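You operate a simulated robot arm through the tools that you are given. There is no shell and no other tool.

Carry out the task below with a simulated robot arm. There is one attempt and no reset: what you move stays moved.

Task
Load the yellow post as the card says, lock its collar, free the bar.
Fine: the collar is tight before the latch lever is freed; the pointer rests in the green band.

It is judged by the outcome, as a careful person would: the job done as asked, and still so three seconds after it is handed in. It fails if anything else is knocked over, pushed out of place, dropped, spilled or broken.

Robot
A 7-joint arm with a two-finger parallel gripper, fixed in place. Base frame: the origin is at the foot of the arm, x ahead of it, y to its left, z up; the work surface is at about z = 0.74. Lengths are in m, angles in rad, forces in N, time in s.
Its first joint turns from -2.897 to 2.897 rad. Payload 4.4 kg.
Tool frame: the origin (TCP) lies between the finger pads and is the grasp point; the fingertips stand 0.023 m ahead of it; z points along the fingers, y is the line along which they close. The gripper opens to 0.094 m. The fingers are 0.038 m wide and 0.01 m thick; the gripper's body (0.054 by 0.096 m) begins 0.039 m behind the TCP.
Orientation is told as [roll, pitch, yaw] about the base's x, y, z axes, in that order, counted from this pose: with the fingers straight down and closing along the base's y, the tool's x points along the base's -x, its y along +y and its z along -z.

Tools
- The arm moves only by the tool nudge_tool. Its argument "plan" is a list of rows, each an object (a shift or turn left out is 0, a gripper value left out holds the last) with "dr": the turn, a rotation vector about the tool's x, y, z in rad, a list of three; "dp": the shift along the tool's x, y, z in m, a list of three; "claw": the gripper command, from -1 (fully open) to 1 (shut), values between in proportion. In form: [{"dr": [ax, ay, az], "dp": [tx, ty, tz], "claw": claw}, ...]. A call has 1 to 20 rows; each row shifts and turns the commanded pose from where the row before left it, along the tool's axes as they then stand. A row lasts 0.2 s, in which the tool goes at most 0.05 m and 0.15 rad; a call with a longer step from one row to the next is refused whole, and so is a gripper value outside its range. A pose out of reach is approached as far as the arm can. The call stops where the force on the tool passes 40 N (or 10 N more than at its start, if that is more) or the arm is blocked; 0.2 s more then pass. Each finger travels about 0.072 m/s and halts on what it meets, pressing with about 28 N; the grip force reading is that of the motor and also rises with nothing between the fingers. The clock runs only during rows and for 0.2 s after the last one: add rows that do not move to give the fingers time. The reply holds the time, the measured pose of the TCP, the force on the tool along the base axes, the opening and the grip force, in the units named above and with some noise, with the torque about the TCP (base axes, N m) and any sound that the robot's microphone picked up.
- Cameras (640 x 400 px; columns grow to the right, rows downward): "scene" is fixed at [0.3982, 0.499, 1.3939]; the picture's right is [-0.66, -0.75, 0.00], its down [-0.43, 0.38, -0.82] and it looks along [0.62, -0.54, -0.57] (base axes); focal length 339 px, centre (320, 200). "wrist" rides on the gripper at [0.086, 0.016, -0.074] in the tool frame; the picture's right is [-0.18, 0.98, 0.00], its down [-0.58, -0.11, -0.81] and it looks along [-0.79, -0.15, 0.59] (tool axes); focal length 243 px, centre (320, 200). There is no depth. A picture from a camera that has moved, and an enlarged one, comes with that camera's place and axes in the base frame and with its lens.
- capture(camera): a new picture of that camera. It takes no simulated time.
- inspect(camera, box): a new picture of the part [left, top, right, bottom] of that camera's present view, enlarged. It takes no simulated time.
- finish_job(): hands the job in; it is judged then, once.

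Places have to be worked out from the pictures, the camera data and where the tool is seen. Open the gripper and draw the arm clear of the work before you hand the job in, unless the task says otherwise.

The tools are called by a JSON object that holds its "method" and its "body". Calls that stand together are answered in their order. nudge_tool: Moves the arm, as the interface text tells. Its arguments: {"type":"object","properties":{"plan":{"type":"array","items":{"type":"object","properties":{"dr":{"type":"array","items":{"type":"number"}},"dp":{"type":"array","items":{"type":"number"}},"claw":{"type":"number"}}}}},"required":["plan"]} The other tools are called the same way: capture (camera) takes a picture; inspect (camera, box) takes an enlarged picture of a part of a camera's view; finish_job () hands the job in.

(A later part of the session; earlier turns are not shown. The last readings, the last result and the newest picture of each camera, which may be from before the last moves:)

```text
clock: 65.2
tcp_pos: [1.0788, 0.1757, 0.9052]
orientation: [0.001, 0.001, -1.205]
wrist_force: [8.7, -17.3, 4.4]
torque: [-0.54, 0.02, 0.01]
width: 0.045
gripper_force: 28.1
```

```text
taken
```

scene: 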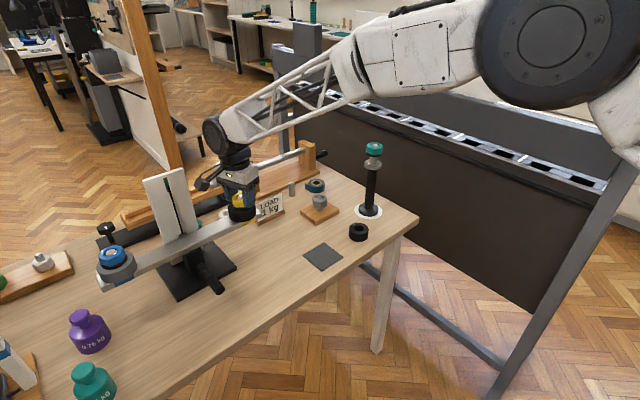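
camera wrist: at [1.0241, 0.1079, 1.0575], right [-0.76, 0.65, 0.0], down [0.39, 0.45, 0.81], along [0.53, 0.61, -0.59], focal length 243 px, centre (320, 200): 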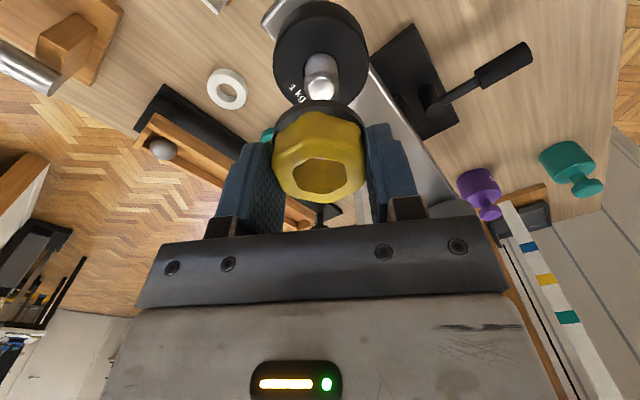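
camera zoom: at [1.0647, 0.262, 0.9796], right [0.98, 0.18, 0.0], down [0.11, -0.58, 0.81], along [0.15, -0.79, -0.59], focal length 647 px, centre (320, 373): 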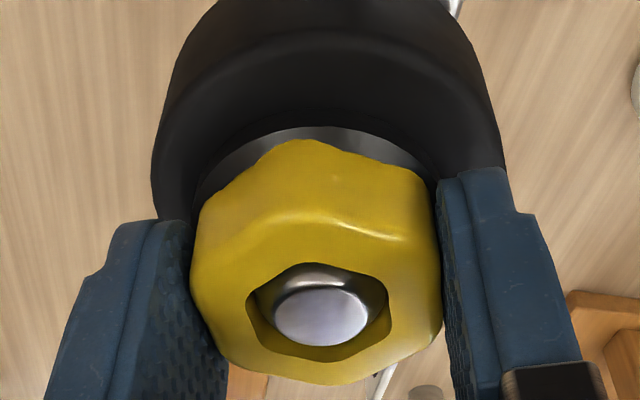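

After 3.8 rad total the collar keeps descending, about 2 mm so far. Turning further in this grip would swing the wrist camera close to the white scale plate. I'll open the fingers, rotate back 180° to the same flats, and regrip.

{"method": "nudge_tool", "body": {"plan": [{"claw": 0.0}, {"claw": -0.3}, {"claw": -0.6}, {"claw": -0.6}, {"claw": -0.6}]}}

{"method": "inspect", "body": {"camera": "wrist", "box": [230, 50, 410, 220]}}

{"method": "inspect", "body": {"camera": "scene", "box": [180, 150, 280, 230]}}

```text
clock: 66.4
tcp_pos: [1.0801, 0.1758, 0.9055]
orientation: [0.001, 0.001, -1.204]
wrist_force: [-0.7, -0.1, 0.0]
torque: [-0.05, 0.0, 0.0]
width: 0.0751
gripper_force: 0.1
```

```text
2.35 times, centred on (320, 135) of wrist
camera zoom: at [1.0644, 0.2623, 0.9794], right [0.98, 0.18, 0.0], down [0.11, -0.58, 0.81], along [0.15, -0.79, -0.59], focal length 571 px, centre (320, 353)
```

zoom: 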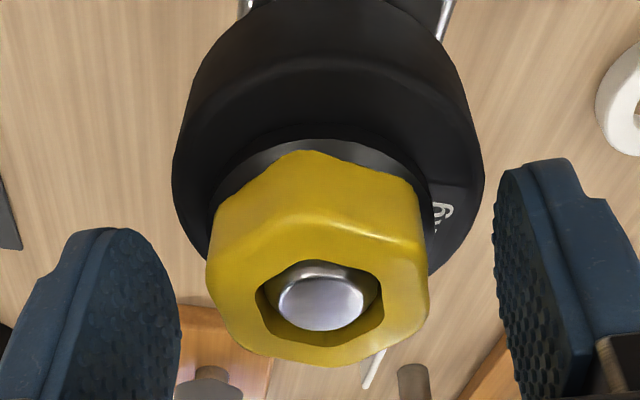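

```text
5.00 times, centred on (230, 190) of scene
camera zoom: at [0.3982, 0.499, 1.3939], right [-0.66, -0.75, 0.0], down [-0.43, 0.38, -0.82], along [0.62, -0.54, -0.57], focal length 1697 px, centre (770, 250)
```

zoom: 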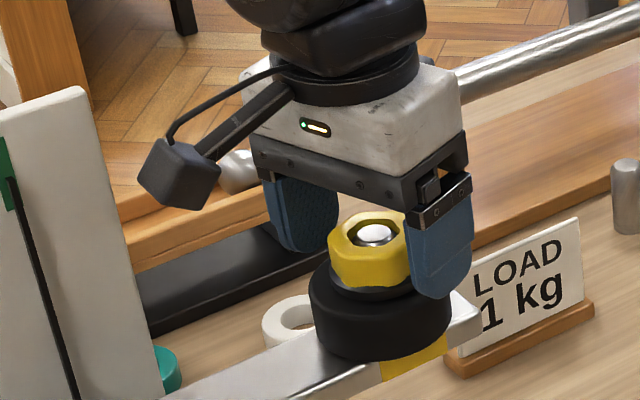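

The fingers are clear and the collar sits nicely. I'll rotate back counter-clockwise by 180° with the fingers open.

{"method": "nudge_tool", "body": {"plan": [{"dr": [0, 0, -0.1428]}, {"dr": [0, 0, -0.1428]}, {"dr": [0, 0, -0.1428]}, {"dr": [0, 0, -0.1428]}, {"dr": [0, 0, -0.1428]}, {"dr": [0, 0, -0.1428]}, {"dr": [0, 0, -0.1428]}, {"dr": [0, 0, -0.1428]}, {"dr": [0, 0, -0.1428]}, {"dr": [0, 0, -0.1428]}, {"dr": [0, 0, -0.1428]}, {"dr": [0, 0, -0.1428]}, {"dr": [0, 0, -0.1428]}, {"dr": [0, 0, -0.1428]}, {"dr": [0, 0, -0.1428]}, {"dr": [0, 0, -0.1428]}, {"dr": [0, 0, -0.1428]}, {"dr": [0, 0, -0.1428]}, {"dr": [0, 0, -0.1428]}, {"dr": [0, 0, -0.1428]}]}}

{"method": "nudge_tool", "body": {"plan": [{"dr": [0, 0, -0.1428]}, {"dr": [0, 0, -0.1428]}, {"dp": [0, 0, 0]}, {"dp": [0, 0, 0]}]}}

{"method": "inspect", "body": {"camera": "wrist", "box": [230, 50, 410, 220]}}

{"method": "inspect", "body": {"camera": "scene", "box": [215, 165, 275, 215]}}

```text
clock: 70.6
tcp_pos: [1.0804, 0.1748, 0.9053]
orientation: [0.001, 0.001, 1.655]
wrist_force: [0.2, -0.4, -0.8]
torque: [0.04, 0.04, 0.03]
width: 0.0754
gripper_force: 0.0
```

```text
clock: 71.6
tcp_pos: [1.0798, 0.1754, 0.9047]
orientation: [0.0, 0.0, 1.936]
wrist_force: [0.1, 0.7, 0.2]
torque: [0.0, -0.02, 0.02]
width: 0.0751
gripper_force: 0.1
```

```text
2.35 times, centred on (320, 135) of wrist
camera zoom: at [1.096, 0.089, 0.98], right [-0.98, -0.18, 0.0], down [-0.11, 0.58, 0.81], along [-0.15, 0.79, -0.59], focal length 571 px, centre (320, 353)
```

zoom: 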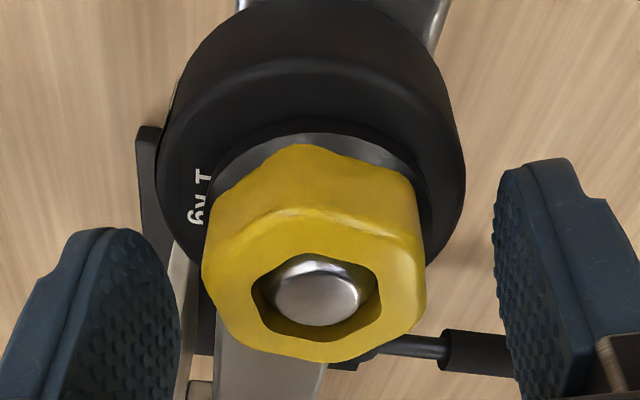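

```text
8.00 times, centred on (245, 190) of scene
camera zoom: at [0.3982, 0.499, 1.3939], right [-0.66, -0.75, 0.0], down [-0.43, 0.38, -0.82], along [0.62, -0.54, -0.57], focal length 2715 px, centre (920, 280)
```

zoom: 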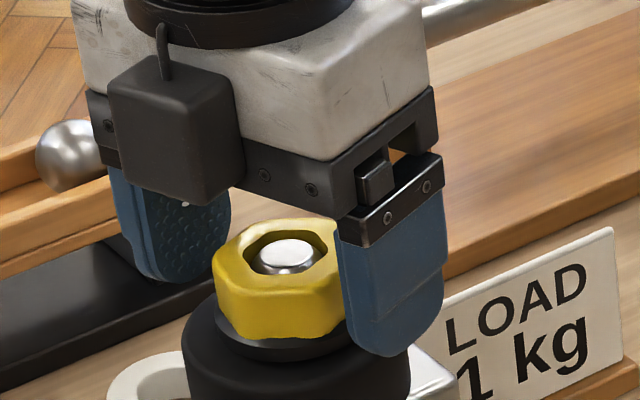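

The collar is about 0.7 mm to the left of centre in this view. I'll shift to centre it, then close.

{"method": "nudge_tool", "body": {"plan": [{"dp": [0, -0.0007, 0]}, {"dp": [0, 0, 0]}, {"claw": 0.1}, {"claw": 1}, {"claw": 1}, {"claw": 1}, {"dp": [0, 0, 0]}]}}

{"method": "inspect", "body": {"camera": "wrist", "box": [250, 60, 390, 210]}}

```text
clock: 73.2
tcp_pos: [1.0803, 0.1756, 0.9054]
orientation: [0.001, 0.0, 1.938]
wrist_force: [-21.2, -6.9, 1.8]
torque: [-0.17, 0.58, 0.01]
width: 0.0448
gripper_force: 28.1
```

```text
2.67 times, centred on (320, 135) of wrist
camera zoom: at [1.0966, 0.089, 0.9796], right [-0.98, -0.18, 0.0], down [-0.11, 0.58, 0.81], along [-0.15, 0.79, -0.59], focal length 647 px, centre (320, 373)
```

zoom: 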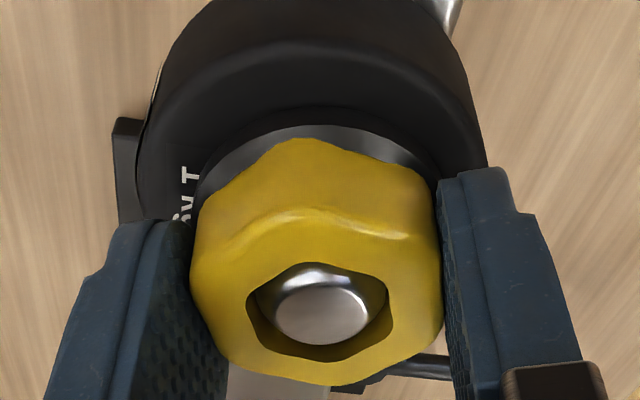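

I overshot by about 0.26 mm (−21 N on x). I'll trim back and continue the clockwise turn.

{"method": "nudge_tool", "body": {"plan": [{"dp": [0, 0.00025, 0]}, {"dp": [0, 0, 0]}, {"dr": [0, 0, 0.1], "dp": [0, 0, 4e-05]}, {"dr": [0, 0, 0.1], "dp": [0, 0, 4e-05]}, {"dr": [0, 0, 0.1], "dp": [0, 0, 4e-05]}, {"dp": [0, 0, 0]}]}}

```text
clock: 74.6
tcp_pos: [1.0807, 0.175, 0.9064]
orientation: [0.0, 0.0, 1.636]
wrist_force: [-19.9, -2.7, -1.6]
torque: [-0.06, 0.43, -0.02]
width: 0.0448
gripper_force: 27.9
```

Trim 0.22 mm more and keep turning.

{"method": "nudge_tool", "body": {"plan": [{"dp": [0.0, 0.00022, 0]}, {"dr": [0, 0, 0.12], "dp": [0, 0, 5e-05]}, {"dr": [0, 0, 0.12], "dp": [0, 0, 5e-05]}, {"dr": [0, 0, 0.12], "dp": [0, 0, 5e-05]}, {"dr": [0, 0, 0.12], "dp": [0, 0, 5e-05]}, {"dp": [0, 0, 0]}]}}

```text
clock: 76.0
tcp_pos: [1.0804, 0.1758, 0.9043]
orientation: [-0.001, -0.001, 1.156]
wrist_force: [1.5, 5.4, -3.0]
torque: [0.11, -0.02, 0.0]
width: 0.0445
gripper_force: 28.4
```

Well centred now. Continuing the turn.

{"method": "nudge_tool", "body": {"plan": [{"dr": [0, 0, 0.12], "dp": [0, 0, 6e-05]}, {"dr": [0, 0, 0.12], "dp": [0, 0, 6e-05]}, {"dr": [0, 0, 0.12], "dp": [0, 0, 6e-05]}, {"dr": [0, 0, 0.12], "dp": [0, 0, 6e-05]}, {"dr": [0, 0, 0.12], "dp": [0, 0, 6e-05]}, {"dp": [0, 0, 0]}]}}

```text
clock: 77.4
tcp_pos: [1.08, 0.1756, 0.9045]
orientation: [0.0, 0.0, 0.556]
wrist_force: [-9.0, -1.9, 1.2]
torque: [-0.13, 0.05, 0.06]
width: 0.0449
gripper_force: 28.2
```

Still free after 5.2 rad total. I'll trim and continue.

{"method": "nudge_tool", "body": {"plan": [{"dp": [8e-05, 3e-05, 0]}, {"dr": [0, 0, 0.12], "dp": [0, 0, 5e-05]}, {"dr": [0, 0, 0.12], "dp": [0, 0, 5e-05]}, {"dr": [0, 0, 0.12], "dp": [0, 0, 5e-05]}, {"dr": [0, 0, 0.12], "dp": [0, 0, 5e-05]}, {"dr": [0, 0, 0.12], "dp": [0, 0, 5e-05]}, {"dp": [0, 0, 0]}]}}

{"method": "inspect", "body": {"camera": "wrist", "box": [250, 60, 390, 210]}}

```text
clock: 79.0
tcp_pos: [1.0793, 0.1748, 0.9026]
orientation: [-0.001, -0.001, -0.044]
wrist_force: [-8.4, -0.7, 3.4]
torque: [0.34, 0.07, -0.04]
width: 0.0449
gripper_force: 28.0
```

```text
2.67 times, centred on (320, 135) of wrist
camera zoom: at [0.9952, 0.195, 0.9778], right [0.23, 0.97, 0.0], down [0.58, -0.14, 0.81], along [0.79, -0.18, -0.59], focal length 647 px, centre (320, 373)
```

zoom: 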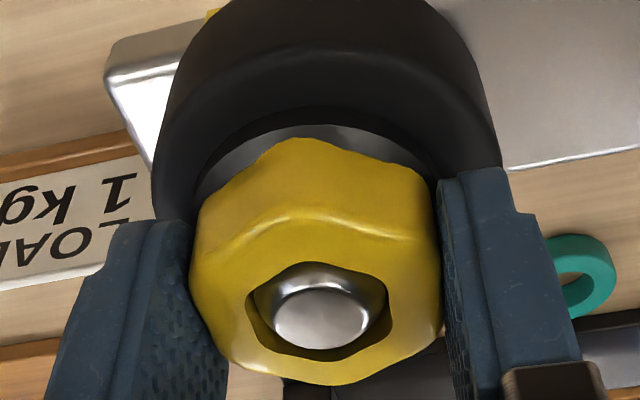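

The post tip keeps rising in the bore, with the collar down about 3–4 mm overall, so it should be close to seating. I'll keep turning and watch for torque.

{"method": "nudge_tool", "body": {"plan": [{"dp": [0.0001, 0, 0]}, {"dr": [0, 0, 0.1], "dp": [0, 0, 5e-05]}, {"dr": [0, 0, 0.1], "dp": [0, 0, 5e-05]}, {"dr": [0, 0, 0.1], "dp": [0, 0, 5e-05]}, {"dr": [0, 0, 0.1], "dp": [0, 0, 5e-05]}, {"dp": [0, 0, 0]}]}}

```text
clock: 80.4
tcp_pos: [1.0796, 0.1754, 0.9031]
orientation: [0.001, 0.0, -0.445]
wrist_force: [15.7, -0.5, 1.3]
torque: [0.05, -0.36, 0.01]
width: 0.0448
gripper_force: 27.9
```

Trim (+16 N on x) and continue.

{"method": "nudge_tool", "body": {"plan": [{"dp": [-0.00015, 7e-05, 0]}, {"dr": [0, 0, 0.1], "dp": [0, 0, 5e-05]}, {"dr": [0, 0, 0.1], "dp": [0, 0, 5e-05]}, {"dr": [0, 0, 0.1], "dp": [0, 0, 5e-05]}, {"dr": [0, 0, 0.1], "dp": [0, 0, 5e-05]}, {"dp": [0, 0, 0]}]}}

```text
clock: 81.8
tcp_pos: [1.0788, 0.1749, 0.9045]
orientation: [0.0, -0.001, -0.844]
wrist_force: [-6.9, -10.2, 3.4]
torque: [-0.27, 0.1, 0.69]
width: 0.0435
gripper_force: 27.9
```

Torque about z jumped to 0.69 N·m, so the collar is now biting down on the ring. I'll look closely.

{"method": "inspect", "body": {"camera": "wrist", "box": [250, 60, 390, 210]}}

{"method": "inspect", "body": {"camera": "scene", "box": [215, 165, 275, 215]}}

{"method": "nudge_tool", "body": {"plan": [{"dp": [0, 0, 0]}]}}

```text
2.67 times, centred on (320, 135) of wrist
camera zoom: at [1.0351, 0.251, 0.9776], right [0.86, 0.51, 0.0], down [0.3, -0.51, 0.81], along [0.41, -0.69, -0.59], focal length 647 px, centre (320, 373)
```

zoom: 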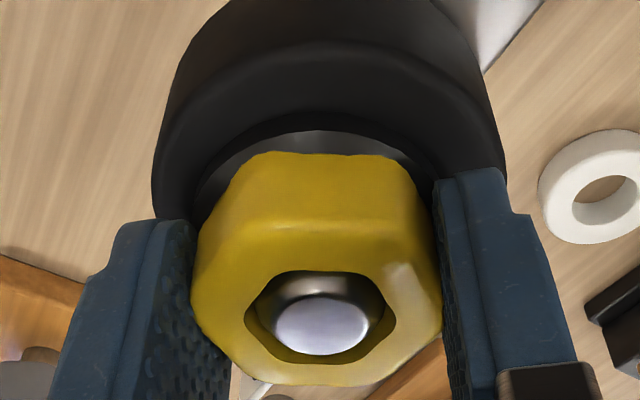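

```text
8.00 times, centred on (245, 190) of scene
camera zoom: at [0.3982, 0.499, 1.3939], right [-0.66, -0.75, 0.0], down [-0.43, 0.38, -0.82], along [0.62, -0.54, -0.57], focal length 2715 px, centre (920, 280)
```

zoom: 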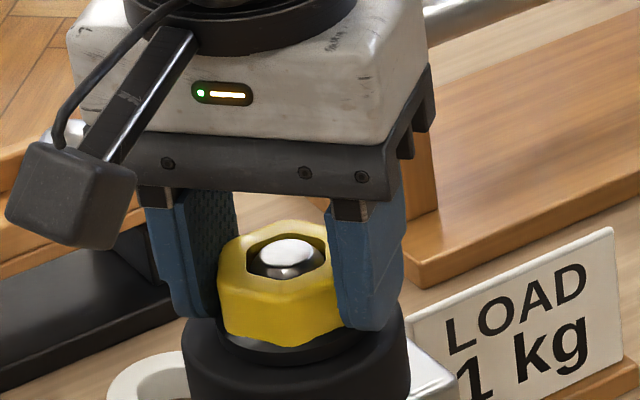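

```text
clock: 82.2
tcp_pos: [1.081, 0.1751, 0.9035]
orientation: [-0.001, -0.001, -0.843]
wrist_force: [-10.4, -11.4, 2.5]
torque: [-0.18, 0.18, 0.58]
width: 0.0436
gripper_force: 28.3
```

The collar has stopped turning and the fingers have begun to slip around it at about 0.6–0.7 N·m. I'll give it a bit more clockwise torque, trimming side load, to be sure it's tight.

{"method": "nudge_tool", "body": {"plan": [{"dp": [-3e-05, -0.00018, -0.0001]}, {"dr": [0, 0, 0.06]}, {"dr": [0, 0, 0.06]}, {"dr": [0, 0, 0.06]}, {"dp": [0, 0, 0]}]}}

{"method": "inspect", "body": {"camera": "wrist", "box": [250, 60, 390, 210]}}

```text
clock: 83.4
tcp_pos: [1.0799, 0.1747, 0.9033]
orientation: [-0.001, 0.0, -1.024]
wrist_force: [-9.7, -12.0, 0.7]
torque: [-0.4, 0.26, 0.65]
width: 0.0446
gripper_force: 28.3
```

```text
2.67 times, centred on (320, 135) of wrist
camera zoom: at [1.0497, 0.2576, 0.9777], right [0.94, 0.35, 0.0], down [0.21, -0.55, 0.81], along [0.28, -0.75, -0.59], focal length 647 px, centre (320, 373)
```

zoom: 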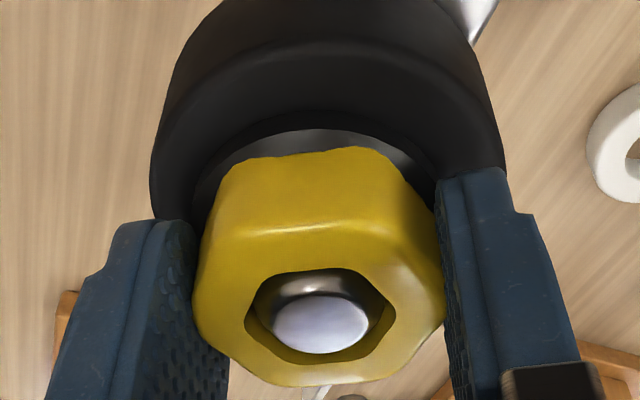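

The collar stays fixed while the fingers slip at a steady 0.65 N·m, and total travel was about one full turn, so it is at its stop. To be sure, I'll open, regrip on fresh flats and apply one more firm clockwise push.

{"method": "nudge_tool", "body": {"plan": [{"claw": 0.0}, {"claw": -0.6}, {"claw": -0.6}, {"claw": -0.6}, {"dr": [0, 0, -0.1437]}, {"dr": [0, 0, -0.1437]}, {"dr": [0, 0, -0.1437]}, {"dr": [0, 0, -0.1437]}, {"dr": [0, 0, -0.1437]}, {"dr": [0, 0, -0.1437]}, {"dr": [0, 0, -0.1437]}, {"dr": [0, 0, -0.1437]}, {"dr": [0, 0, -0.1437]}, {"dr": [0, 0, -0.1437]}, {"dr": [0, 0, -0.1437]}, {"dp": [0, 0, 0]}, {"dp": [0, 0, 0]}]}}

{"method": "inspect", "body": {"camera": "wrist", "box": [230, 50, 410, 220]}}

{"method": "inspect", "body": {"camera": "scene", "box": [215, 165, 275, 215]}}

```text
clock: 87.0
tcp_pos: [1.0796, 0.1747, 0.9031]
orientation: [0.0, -0.001, 0.556]
wrist_force: [1.0, -0.1, -1.2]
torque: [0.0, 0.01, 0.01]
width: 0.0752
gripper_force: 0.0
```

```text
2.35 times, centred on (320, 135) of wrist
camera zoom: at [0.999, 0.143, 0.9776], right [-0.36, 0.93, 0.0], down [0.55, 0.21, 0.81], along [0.75, 0.29, -0.59], focal length 571 px, centre (320, 353)
```

zoom: 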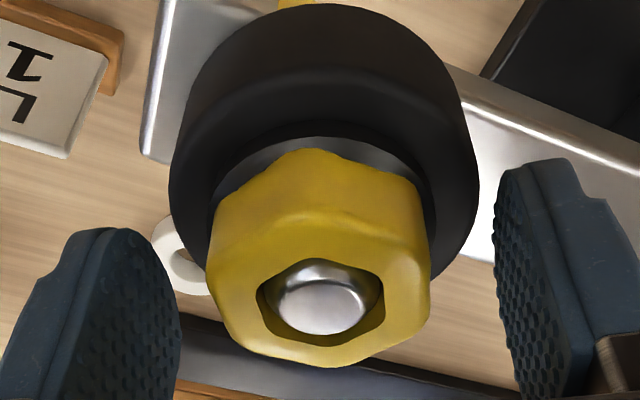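

```text
8.00 times, centred on (245, 190) of scene
camera zoom: at [0.3982, 0.499, 1.3939], right [-0.66, -0.75, 0.0], down [-0.43, 0.38, -0.82], along [0.62, -0.54, -0.57], focal length 2715 px, centre (920, 280)
```

zoom: 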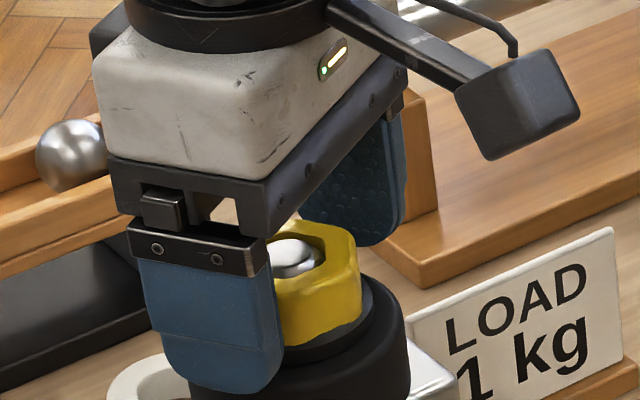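

The flats line up with the fingers and the collar is centred. I'll close and apply another clockwise push.

{"method": "nudge_tool", "body": {"plan": [{"claw": 0.1}, {"claw": 1}, {"claw": 1}, {"claw": 1}, {"dp": [0, 0, 0]}]}}

{"method": "nudge_tool", "body": {"plan": [{"dr": [0, 0, 0.06]}, {"dr": [0, 0, 0.06]}, {"dp": [0, 0, 0]}]}}

{"method": "inspect", "body": {"camera": "wrist", "box": [250, 60, 390, 210]}}

```text
clock: 88.2
tcp_pos: [1.0803, 0.1729, 0.9024]
orientation: [0.0, 0.0, 0.557]
wrist_force: [-7.3, 5.4, 0.8]
torque: [0.22, 0.16, -0.01]
width: 0.0443
gripper_force: 28.1
```

```text
clock: 89.0
tcp_pos: [1.0803, 0.1759, 0.9036]
orientation: [0.0, 0.0, 0.434]
wrist_force: [-4.4, 2.8, -0.2]
torque: [0.2, 0.21, 0.52]
width: 0.0447
gripper_force: 28.4
```

```text
2.67 times, centred on (320, 135) of wrist
camera zoom: at [0.9957, 0.1534, 0.9773], right [-0.25, 0.97, 0.0], down [0.57, 0.15, 0.81], along [0.78, 0.2, -0.59], focal length 647 px, centre (320, 373)
```

zoom: 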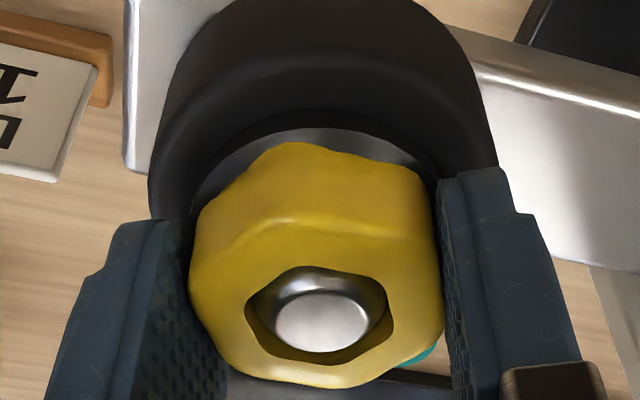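

Torque rose straight to 0.52 N·m with the collar fixed, so it is tight. I'll do one more small push to the slip limit, then release.

{"method": "nudge_tool", "body": {"plan": [{"dr": [0, 0, 0.06]}, {"dr": [0, 0, 0.06]}, {"dp": [0, 0, 0]}]}}

{"method": "nudge_tool", "body": {"plan": [{"claw": 0.0}, {"claw": -0.6}, {"claw": -1}, {"claw": -1}, {"claw": -1}, {"dp": [0, 0, -0.02]}, {"dp": [0, 0, -0.04]}, {"dp": [0, 0, -0.04]}, {"dp": [0, 0, 0]}]}}

{"method": "capture", "body": {"camera": "wrist"}}

{"method": "inspect", "body": {"camera": "scene", "box": [215, 165, 285, 225]}}

{"method": "inspect", "body": {"camera": "scene", "box": [90, 160, 270, 300]}}

```text
clock: 89.8
tcp_pos: [1.0805, 0.1761, 0.9032]
orientation: [-0.003, 0.001, 0.314]
wrist_force: [1.0, -0.8, 0.8]
torque: [-0.09, -0.06, 0.24]
width: 0.0441
gripper_force: 28.3
```

```text
clock: 91.8
tcp_pos: [1.08, 0.1754, 1.0032]
orientation: [0.0, -0.001, 0.316]
wrist_force: [0.8, -0.1, -0.6]
torque: [0.01, 0.01, -0.01]
width: 0.094
gripper_force: 0.0
```

```text
taken
camera wrist: at [0.9939, 0.1646, 1.0775], right [-0.13, 0.99, 0.0], down [0.59, 0.08, 0.81], along [0.8, 0.11, -0.59], focal length 243 px, centre (320, 200)
```

wrist: 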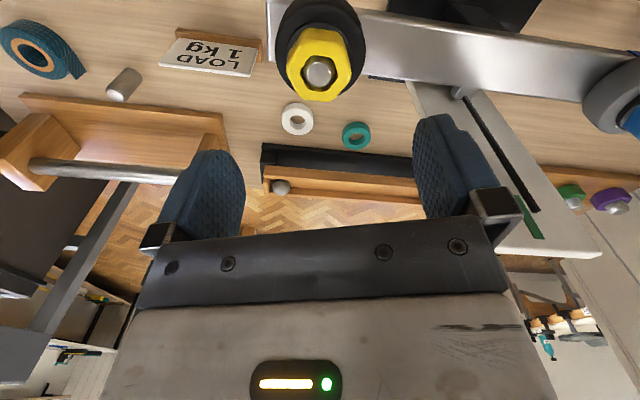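

```text
6.67 times, centred on (250, 195) of scene
camera zoom: at [0.3982, 0.499, 1.3939], right [-0.66, -0.75, 0.0], down [-0.43, 0.38, -0.82], along [0.62, -0.54, -0.57], focal length 2262 px, centre (787, 233)
```

zoom: 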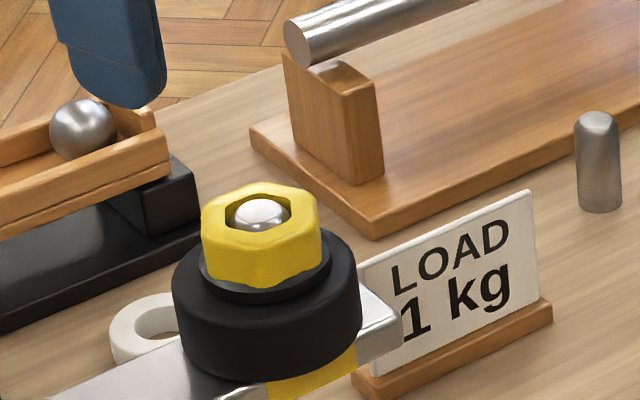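

```text
2.86 times, centred on (180, 230) of scene
camera zoom: at [0.3982, 0.499, 1.3939], right [-0.66, -0.75, 0.0], down [-0.43, 0.38, -0.82], along [0.62, -0.54, -0.57], focal length 970 px, centre (720, 114)
```

zoom: 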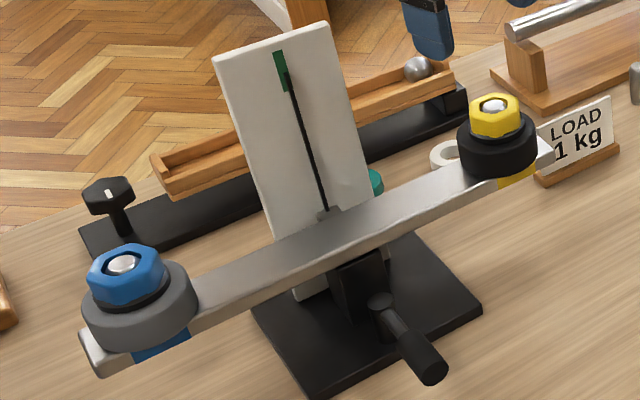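

The ring and collar are seated on the yellow post and the bar is still level. Next is the latch lever: I'll square the tool, back away and move to where the wrist camera can study it.

{"method": "nudge_tool", "body": {"plan": [{"dr": [0, 0, 0.105]}, {"dr": [0, 0, 0.105]}, {"dr": [0, 0, 0.106]}, {"dp": [0.045, 0, 0]}, {"dp": [0.045, 0, 0]}, {"dp": [0.045, 0, 0]}, {"dp": [0.045, 0, 0]}, {"dp": [0.0, 0.04, 0.01]}, {"dp": [0, 0.04, 0.01]}, {"dp": [0, 0.04, 0.01]}, {"dp": [0, 0.035, 0.01]}, {"dp": [0, 0, 0]}]}}

{"method": "capture", "body": {"camera": "wrist"}}

{"method": "inspect", "body": {"camera": "wrist", "box": [260, 60, 420, 180]}}

{"method": "inspect", "body": {"camera": "scene", "box": [160, 235, 250, 305]}}

```text
clock: 94.4
tcp_pos: [0.8975, 0.3307, 0.9621]
orientation: [0.0, 0.0, -0.001]
wrist_force: [0.2, -0.3, 0.1]
torque: [0.0, -0.01, -0.01]
width: 0.0941
gripper_force: 0.2
```

```text
taken
camera wrist: at [0.8125, 0.3467, 1.0359], right [0.18, 0.98, 0.0], down [0.58, -0.11, 0.81], along [0.79, -0.15, -0.59], focal length 243 px, centre (320, 200)
```

wrist: 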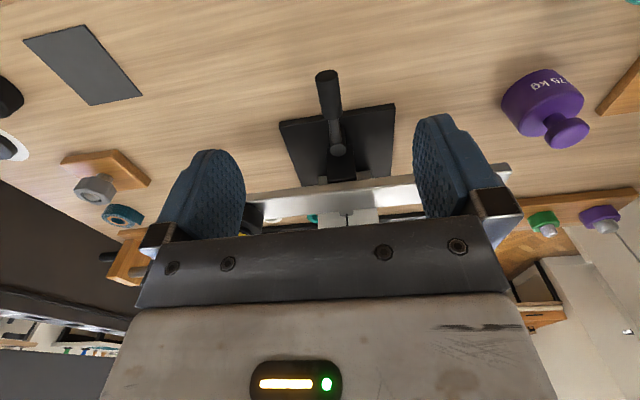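

```text
3.33 times, centred on (340, 120) of wrist
camera zoom: at [0.8125, 0.3467, 1.0359], right [0.18, 0.98, 0.0], down [0.58, -0.11, 0.81], along [0.79, -0.15, -0.59], focal length 809 px, centre (253, 467)
```

zoom: 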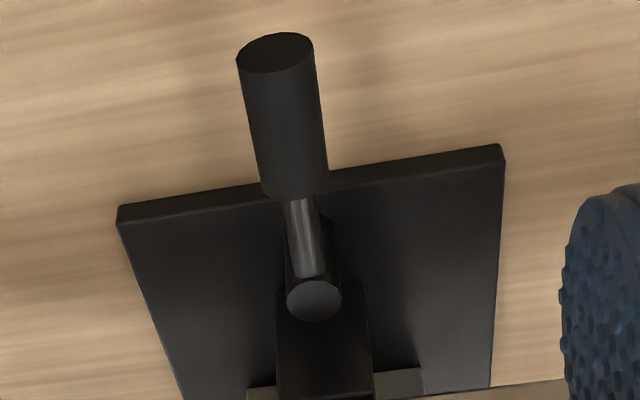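

```text
5.71 times, centred on (205, 270) of scene
camera zoom: at [0.3982, 0.499, 1.3939], right [-0.66, -0.75, 0.0], down [-0.43, 0.38, -0.82], along [0.62, -0.54, -0.57], focal length 1939 px, centre (977, -200)
```

zoom: 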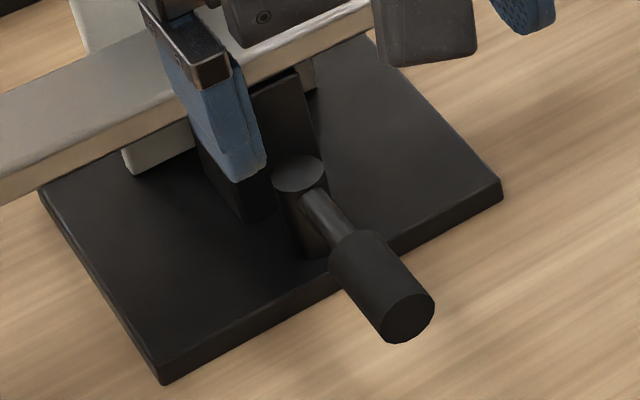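

Triangulating both views puts the lever's vertical pivot at about (1.034, 0.330) with its top at z≈0.79. The handle points toward the robot, with its end at (0.938, 0.330, 0.785). I'll move above the handle to grip it, so I can feel which way it swings.

{"method": "nudge_tool", "body": {"plan": [{"dp": [-0.028, 0, 0.03]}, {"dp": [-0.028, 0, 0.03]}, {"dp": [0, 0, 0.03]}, {"dp": [0, 0, 0]}, {"dp": [0, 0, 0]}]}}

{"method": "capture", "body": {"camera": "wrist"}}

{"method": "inspect", "body": {"camera": "scene", "box": [160, 215, 260, 305]}}

```text
clock: 95.6
tcp_pos: [0.9574, 0.3313, 0.8712]
orientation: [0.0, 0.0, 0.001]
wrist_force: [0.1, 0.4, -0.2]
torque: [-0.04, 0.01, 0.0]
width: 0.0941
gripper_force: 0.1
```

```text
taken
camera wrist: at [0.8716, 0.3475, 0.9468], right [0.18, 0.98, 0.0], down [0.58, -0.11, 0.81], along [0.79, -0.15, -0.59], focal length 243 px, centre (320, 200)
```

wrist: 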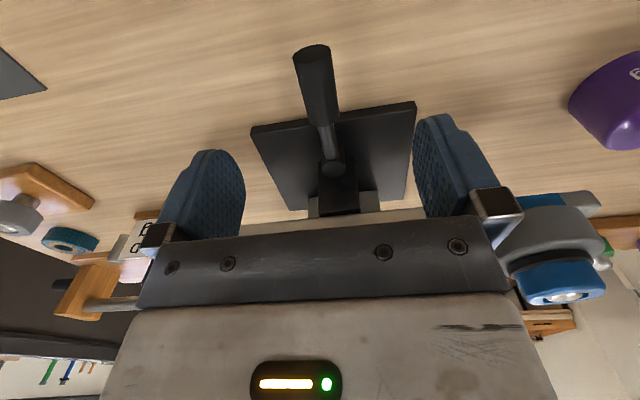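

```text
4.44 times, centred on (210, 260) of scene
camera zoom: at [0.3982, 0.499, 1.3939], right [-0.66, -0.75, 0.0], down [-0.43, 0.38, -0.82], along [0.62, -0.54, -0.57], focal length 1508 px, centre (809, -67)
```

zoom: 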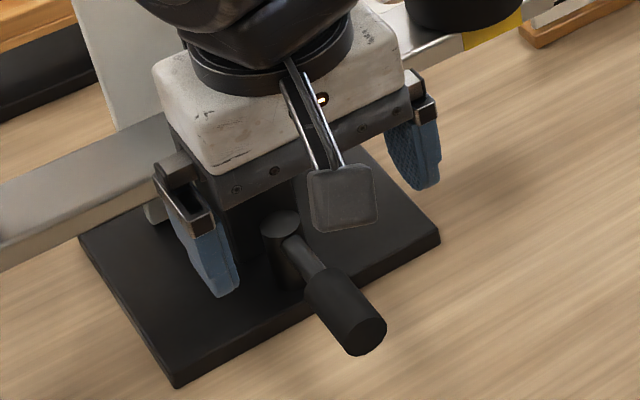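

The fingers straddle the handle. I'll lower to handle height, z≈0.786 with the tips about 2 cm above the table, watching the force.

{"method": "nudge_tool", "body": {"plan": [{"dp": [0, -0.001, 0.03]}, {"dp": [0, 0, 0.025]}, {"dp": [0, 0, 0.02]}, {"dp": [0, 0, 0.01]}, {"dp": [0, 0, 0]}, {"dp": [0, 0, 0]}]}}

{"method": "capture", "body": {"camera": "wrist"}}

{"method": "inspect", "body": {"camera": "scene", "box": [160, 215, 260, 305]}}

```text
clock: 97.0
tcp_pos: [0.9577, 0.33, 0.7872]
orientation: [0.0, -0.001, 0.001]
wrist_force: [0.5, -0.4, 0.4]
torque: [0.0, 0.03, -0.01]
width: 0.0939
gripper_force: 0.0
```

```text
taken
camera wrist: at [0.8714, 0.3457, 0.862], right [0.18, 0.98, 0.0], down [0.58, -0.11, 0.81], along [0.79, -0.15, -0.59], focal length 243 px, centre (320, 200)
```

wrist: 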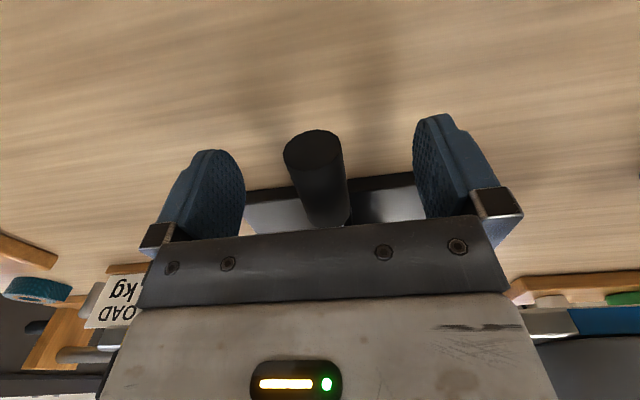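

```text
4.44 times, centred on (210, 260) of scene
camera zoom: at [0.3982, 0.499, 1.3939], right [-0.66, -0.75, 0.0], down [-0.43, 0.38, -0.82], along [0.62, -0.54, -0.57], focal length 1508 px, centre (809, -67)
```

zoom: 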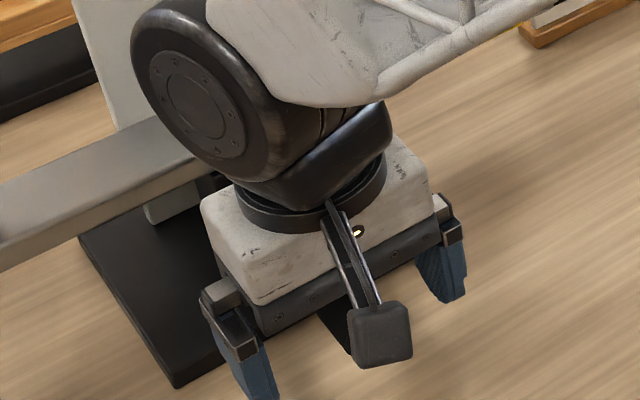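

The handle is centred between the fingers (its end is at y≈0.3306). I'll close on it gently.

{"method": "nudge_tool", "body": {"plan": [{"claw": 0.2}, {"claw": 0.4}, {"claw": 0.6}, {"claw": 0.6}, {"claw": 0.6}]}}

{"method": "capture", "body": {"camera": "wrist"}}

```text
clock: 98.2
tcp_pos: [0.9566, 0.3309, 0.7884]
orientation: [0.0, -0.001, 0.0]
wrist_force: [0.5, 10.8, -1.5]
torque: [-0.01, -0.14, 0.42]
width: 0.021
gripper_force: 45.1
```

```text
taken
camera wrist: at [0.8713, 0.3461, 0.8621], right [0.18, 0.98, 0.0], down [0.58, -0.11, 0.81], along [0.79, -0.15, -0.59], focal length 243 px, centre (320, 200)
```

wrist: 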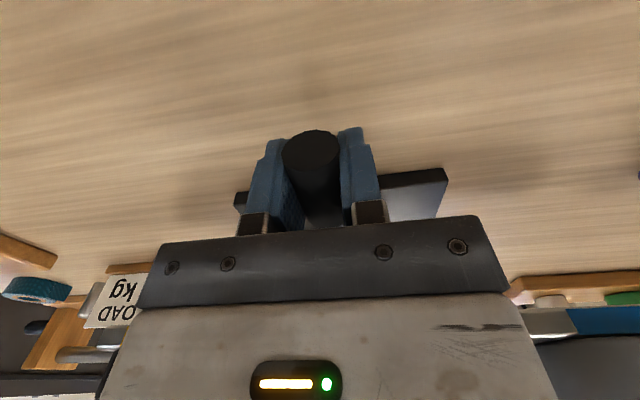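

Gripped, with an 11 N reaction toward +y because the lever resists moving toward −y. I'll try easing it a few millimetres toward +y and feel the response.

{"method": "nudge_tool", "body": {"plan": [{"dp": [0, 0.001, 0]}, {"dp": [0, 0.001, 0]}, {"dp": [0, 0, 0]}]}}

```text
clock: 99.0
tcp_pos: [0.9566, 0.331, 0.7871]
orientation: [0.001, 0.001, -0.002]
wrist_force: [27.3, -11.5, -7.0]
torque: [0.04, -0.07, -0.78]
width: 0.0212
gripper_force: 45.3
```

The fixed tool yaw was fighting the lever's rotation. A loose cage is better: I'll open slightly so one finger can push the handle sideways cleanly, without a twisting couple.

{"method": "nudge_tool", "body": {"plan": [{"dp": [0, -0.001, 0]}, {"claw": 0.2}, {"claw": 0.1}, {"claw": 0.1}, {"dp": [0, 0, 0]}]}}

{"method": "capture", "body": {"camera": "wrist"}}

```text
clock: 100.2
tcp_pos: [0.9574, 0.3298, 0.7881]
orientation: [0.0, 0.0, 0.001]
wrist_force: [-0.2, 0.1, -0.7]
torque: [-0.01, 0.0, -0.01]
width: 0.0423
gripper_force: 0.2
```

```text
taken
camera wrist: at [0.8702, 0.3464, 0.8622], right [0.18, 0.98, 0.0], down [0.58, -0.11, 0.81], along [0.79, -0.15, -0.59], focal length 243 px, centre (320, 200)
```

wrist: 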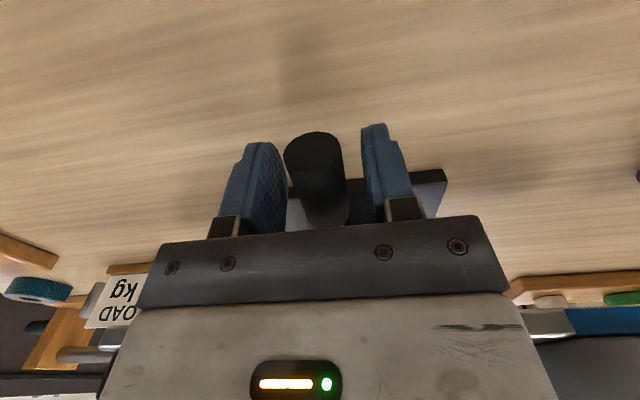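

I'll try a gentle push toward +y with the right-hand finger, in small steps.

{"method": "nudge_tool", "body": {"plan": [{"dp": [0, 0.004, 0]}, {"dp": [0, 0.004, 0]}, {"dp": [0, 0.002, 0]}, {"dp": [0, 0, 0]}]}}

```text
clock: 101.2
tcp_pos: [0.9556, 0.3412, 0.7874]
orientation: [-0.002, 0.0, 0.001]
wrist_force: [0.0, -0.3, -0.2]
torque: [0.0, 0.03, 0.02]
width: 0.0424
gripper_force: 0.1
```

{"method": "nudge_tool", "body": {"plan": [{"dp": [0, 0.001, 0]}, {"dp": [0, 0.001, 0]}, {"dp": [0, 0, 0]}]}}

{"method": "capture", "body": {"camera": "wrist"}}

```text
clock: 102.0
tcp_pos: [0.9554, 0.3416, 0.7881]
orientation: [0.0, -0.002, 0.0]
wrist_force: [0.0, -0.8, -0.7]
torque: [-0.02, 0.01, -0.04]
width: 0.0427
gripper_force: 0.2
```

```text
taken
camera wrist: at [0.8703, 0.3584, 0.8628], right [0.18, 0.98, 0.0], down [0.58, -0.11, 0.81], along [0.79, -0.15, -0.59], focal length 243 px, centre (320, 200)
```

wrist: 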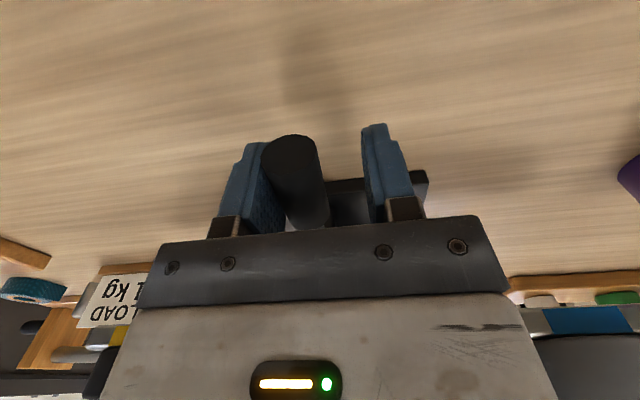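

The left-side finger is now just at the handle with almost no force. I'll push on in 1 mm steps and read the reaction.

{"method": "nudge_tool", "body": {"plan": [{"dp": [0, 0.001, 0]}, {"dp": [0, 0.001, 0]}, {"dp": [0, 0.001, 0]}, {"dp": [0, 0, 0]}]}}

{"method": "capture", "body": {"camera": "wrist"}}

```text
clock: 103.0
tcp_pos: [0.9558, 0.3458, 0.7886]
orientation: [-0.001, 0.0, 0.0]
wrist_force: [0.3, -1.8, -0.9]
torque: [0.0, -0.07, -0.02]
width: 0.0426
gripper_force: 0.7
```

```text
taken
camera wrist: at [0.8703, 0.3615, 0.863], right [0.18, 0.98, 0.0], down [0.58, -0.11, 0.81], along [0.79, -0.15, -0.59], focal length 243 px, centre (320, 200)
```

wrist: 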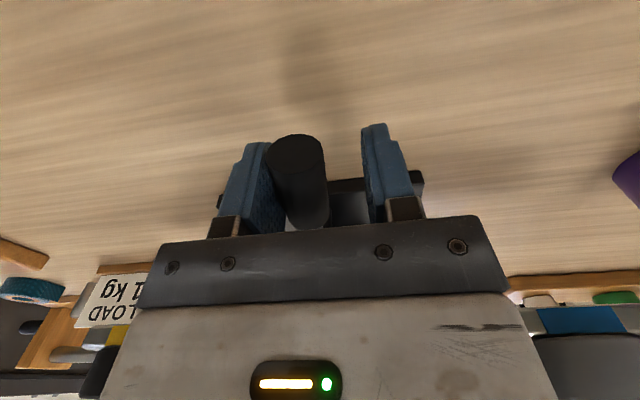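

The lever moves freely toward +y with under 2 N. I'll follow its arc about the pivot, turning the tool along with it, and watch the forces.

{"method": "nudge_tool", "body": {"plan": [{"dr": [0, 0, 0.05], "dp": [-0.0005, 0.0039, 0]}, {"dr": [0, 0, 0.05], "dp": [-0.0005, 0.0039, 0]}, {"dr": [0, 0, 0.05], "dp": [-0.0005, 0.0039, 0]}, {"dr": [0, 0, 0.05], "dp": [-0.0005, 0.0039, 0]}, {"dp": [0, 0, 0]}]}}

{"method": "capture", "body": {"camera": "wrist"}}

{"method": "capture", "body": {"camera": "scene"}}

```text
clock: 104.2
tcp_pos: [0.9593, 0.3608, 0.7872]
orientation: [0.001, -0.001, -0.201]
wrist_force: [-1.0, -0.4, 0.6]
torque: [0.02, 0.02, 0.02]
width: 0.0426
gripper_force: 0.6
```

```text
taken
camera wrist: at [0.8779, 0.3937, 0.8625], right [0.38, 0.93, 0.0], down [0.55, -0.22, 0.81], along [0.75, -0.3, -0.59], focal length 243 px, centre (320, 200)
```

wrist: 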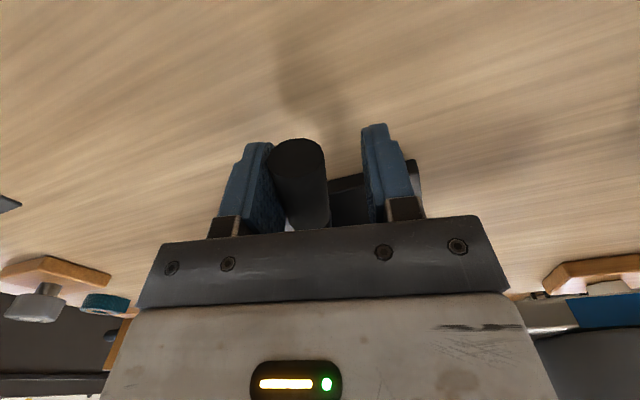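

```text
taken
```

scene: 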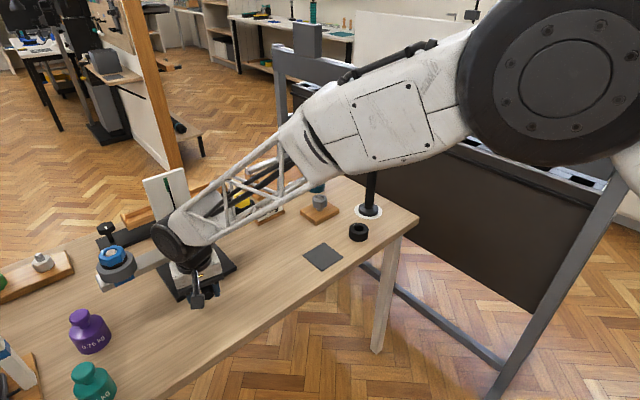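

The lever follows freely with near-zero force, about 15° so far. I'll continue along the arc.

{"method": "nudge_tool", "body": {"plan": [{"dr": [0, 0, 0.06], "dp": [-0.0006, 0.0047, 0]}, {"dr": [0, 0, 0.06], "dp": [-0.0006, 0.0047, 0]}, {"dr": [0, 0, 0.06], "dp": [-0.0006, 0.0047, 0]}, {"dr": [0, 0, 0.06], "dp": [-0.0006, 0.0047, 0]}, {"dr": [0, 0, 0.06], "dp": [-0.0006, 0.0047, 0]}, {"dp": [0, 0, 0]}]}}

{"method": "capture", "body": {"camera": "wrist"}}

{"method": "inspect", "body": {"camera": "scene", "box": [90, 150, 270, 310]}}

```text
clock: 105.6
tcp_pos: [0.9682, 0.383, 0.7878]
orientation: [0.001, 0.001, -0.502]
wrist_force: [-1.4, -0.8, -0.8]
torque: [0.01, -0.01, -0.03]
width: 0.0426
gripper_force: 0.2
```

```text
taken
camera wrist: at [0.9011, 0.4384, 0.8623], right [0.63, 0.77, 0.0], down [0.46, -0.37, 0.81], along [0.62, -0.51, -0.59], focal length 243 px, centre (320, 200)
```

wrist: 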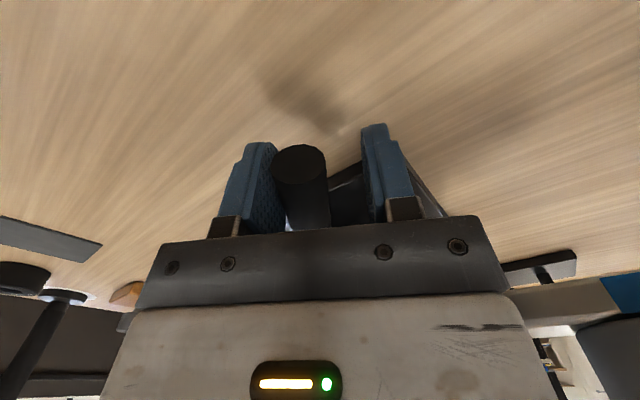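

```text
2.50 times, centred on (180, 230) of scene
camera zoom: at [0.3982, 0.499, 1.3939], right [-0.66, -0.75, 0.0], down [-0.43, 0.38, -0.82], along [0.62, -0.54, -0.57], focal length 848 px, centre (670, 125)
```

zoom: 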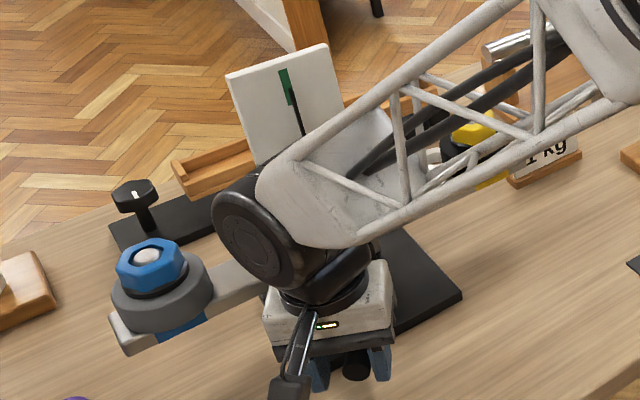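

No resistance and no sound at about 29°, with the pointer still in the green. I'll go a bit further, watching clearance to the bar.

{"method": "nudge_tool", "body": {"plan": [{"dr": [0, 0, 0.05], "dp": [-0.0005, 0.0039, 0]}, {"dr": [0, 0, 0.05], "dp": [-0.0005, 0.0039, 0]}, {"dr": [0, 0, 0.05], "dp": [-0.0005, 0.0039, 0]}, {"dr": [0, 0, 0.05], "dp": [-0.0005, 0.0039, 0]}, {"dr": [0, 0, 0.05], "dp": [-0.0005, 0.0039, 0]}, {"dp": [0, 0, 0]}]}}

{"method": "capture", "body": {"camera": "wrist"}}

{"method": "inspect", "body": {"camera": "scene", "box": [90, 150, 270, 310]}}

```text
clock: 107.0
tcp_pos: [0.9837, 0.3961, 0.7888]
orientation: [0.0, 0.0, -0.751]
wrist_force: [-0.6, -0.2, 0.1]
torque: [0.0, -0.02, -0.03]
width: 0.0424
gripper_force: 0.1
```

```text
taken
camera wrist: at [0.9314, 0.4678, 0.8632], right [0.8, 0.59, 0.0], down [0.35, -0.48, 0.81], along [0.48, -0.65, -0.59], focal length 243 px, centre (320, 200)
```

wrist: 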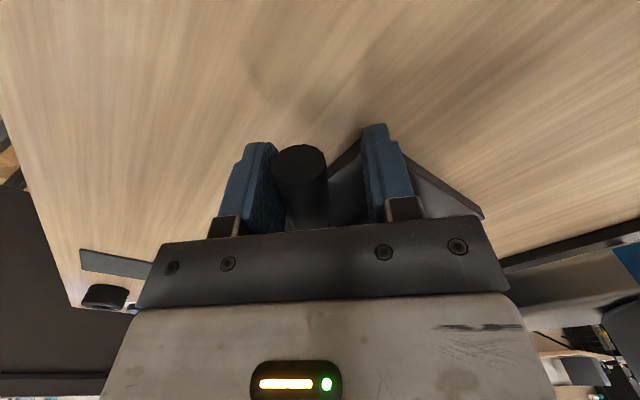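

```text
2.50 times, centred on (180, 230) of scene
camera zoom: at [0.3982, 0.499, 1.3939], right [-0.66, -0.75, 0.0], down [-0.43, 0.38, -0.82], along [0.62, -0.54, -0.57], focal length 848 px, centre (670, 125)
```

zoom: 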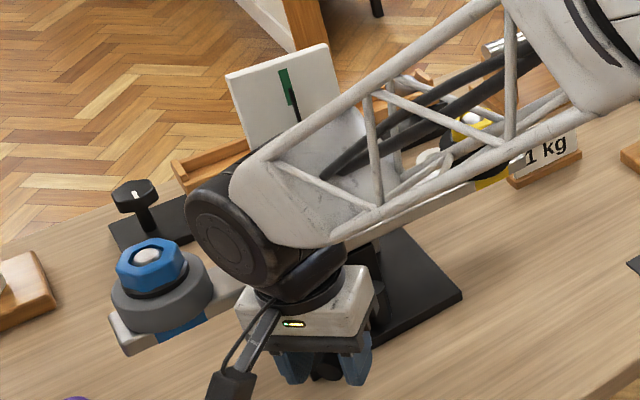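

The lever is at about 45° with negligible resistance, and turning further this way would bring the gripper body near the bar. I'll lift straight up off the handle and check the lever, bar and pointer.

{"method": "nudge_tool", "body": {"plan": [{"dp": [0, -0.003, 0]}, {"dp": [0, 0, -0.02]}, {"dp": [0, 0, -0.04]}, {"dp": [0.02, 0, -0.04]}, {"dp": [0.04, 0, -0.02]}, {"dp": [0.04, 0, -0.02]}, {"dp": [0.04, 0, 0]}, {"dp": [0, 0, 0]}]}}

{"method": "capture", "body": {"camera": "scene"}}

{"method": "inspect", "body": {"camera": "scene", "box": [90, 150, 270, 310]}}

{"method": "capture", "body": {"camera": "wrist"}}

```text
clock: 108.8
tcp_pos: [0.8805, 0.4903, 0.9284]
orientation: [0.0, -0.001, -0.749]
wrist_force: [-0.2, 0.5, 0.0]
torque: [0.01, -0.01, 0.04]
width: 0.0423
gripper_force: 0.1
```

```text
taken
```

scene: 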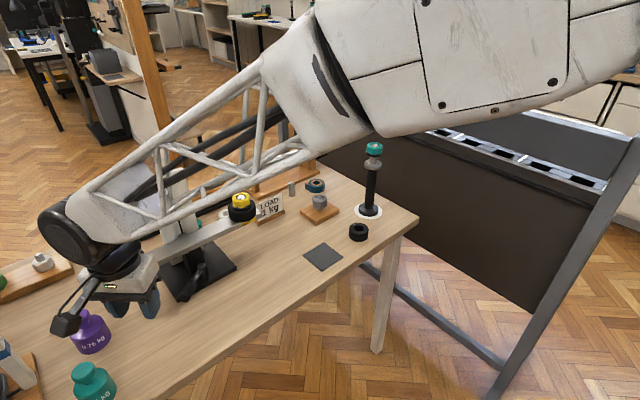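

```text
2.50 times, centred on (180, 230) of scene
camera zoom: at [0.3982, 0.499, 1.3939], right [-0.66, -0.75, 0.0], down [-0.43, 0.38, -0.82], along [0.62, -0.54, -0.57], focal length 848 px, centre (670, 125)
```

zoom: 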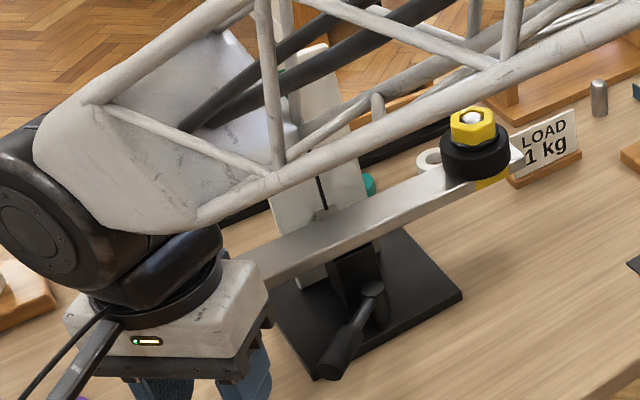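

```text
taken
camera wrist: at [0.8273, 0.5607, 1.0031], right [0.8, 0.59, 0.0], down [0.35, -0.48, 0.81], along [0.48, -0.65, -0.59], focal length 243 px, centre (320, 200)
```

wrist: 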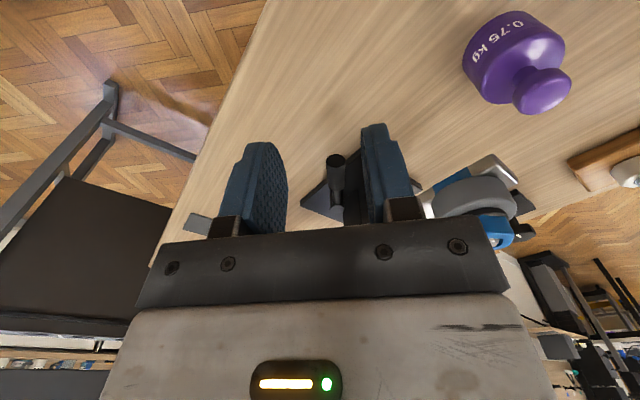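

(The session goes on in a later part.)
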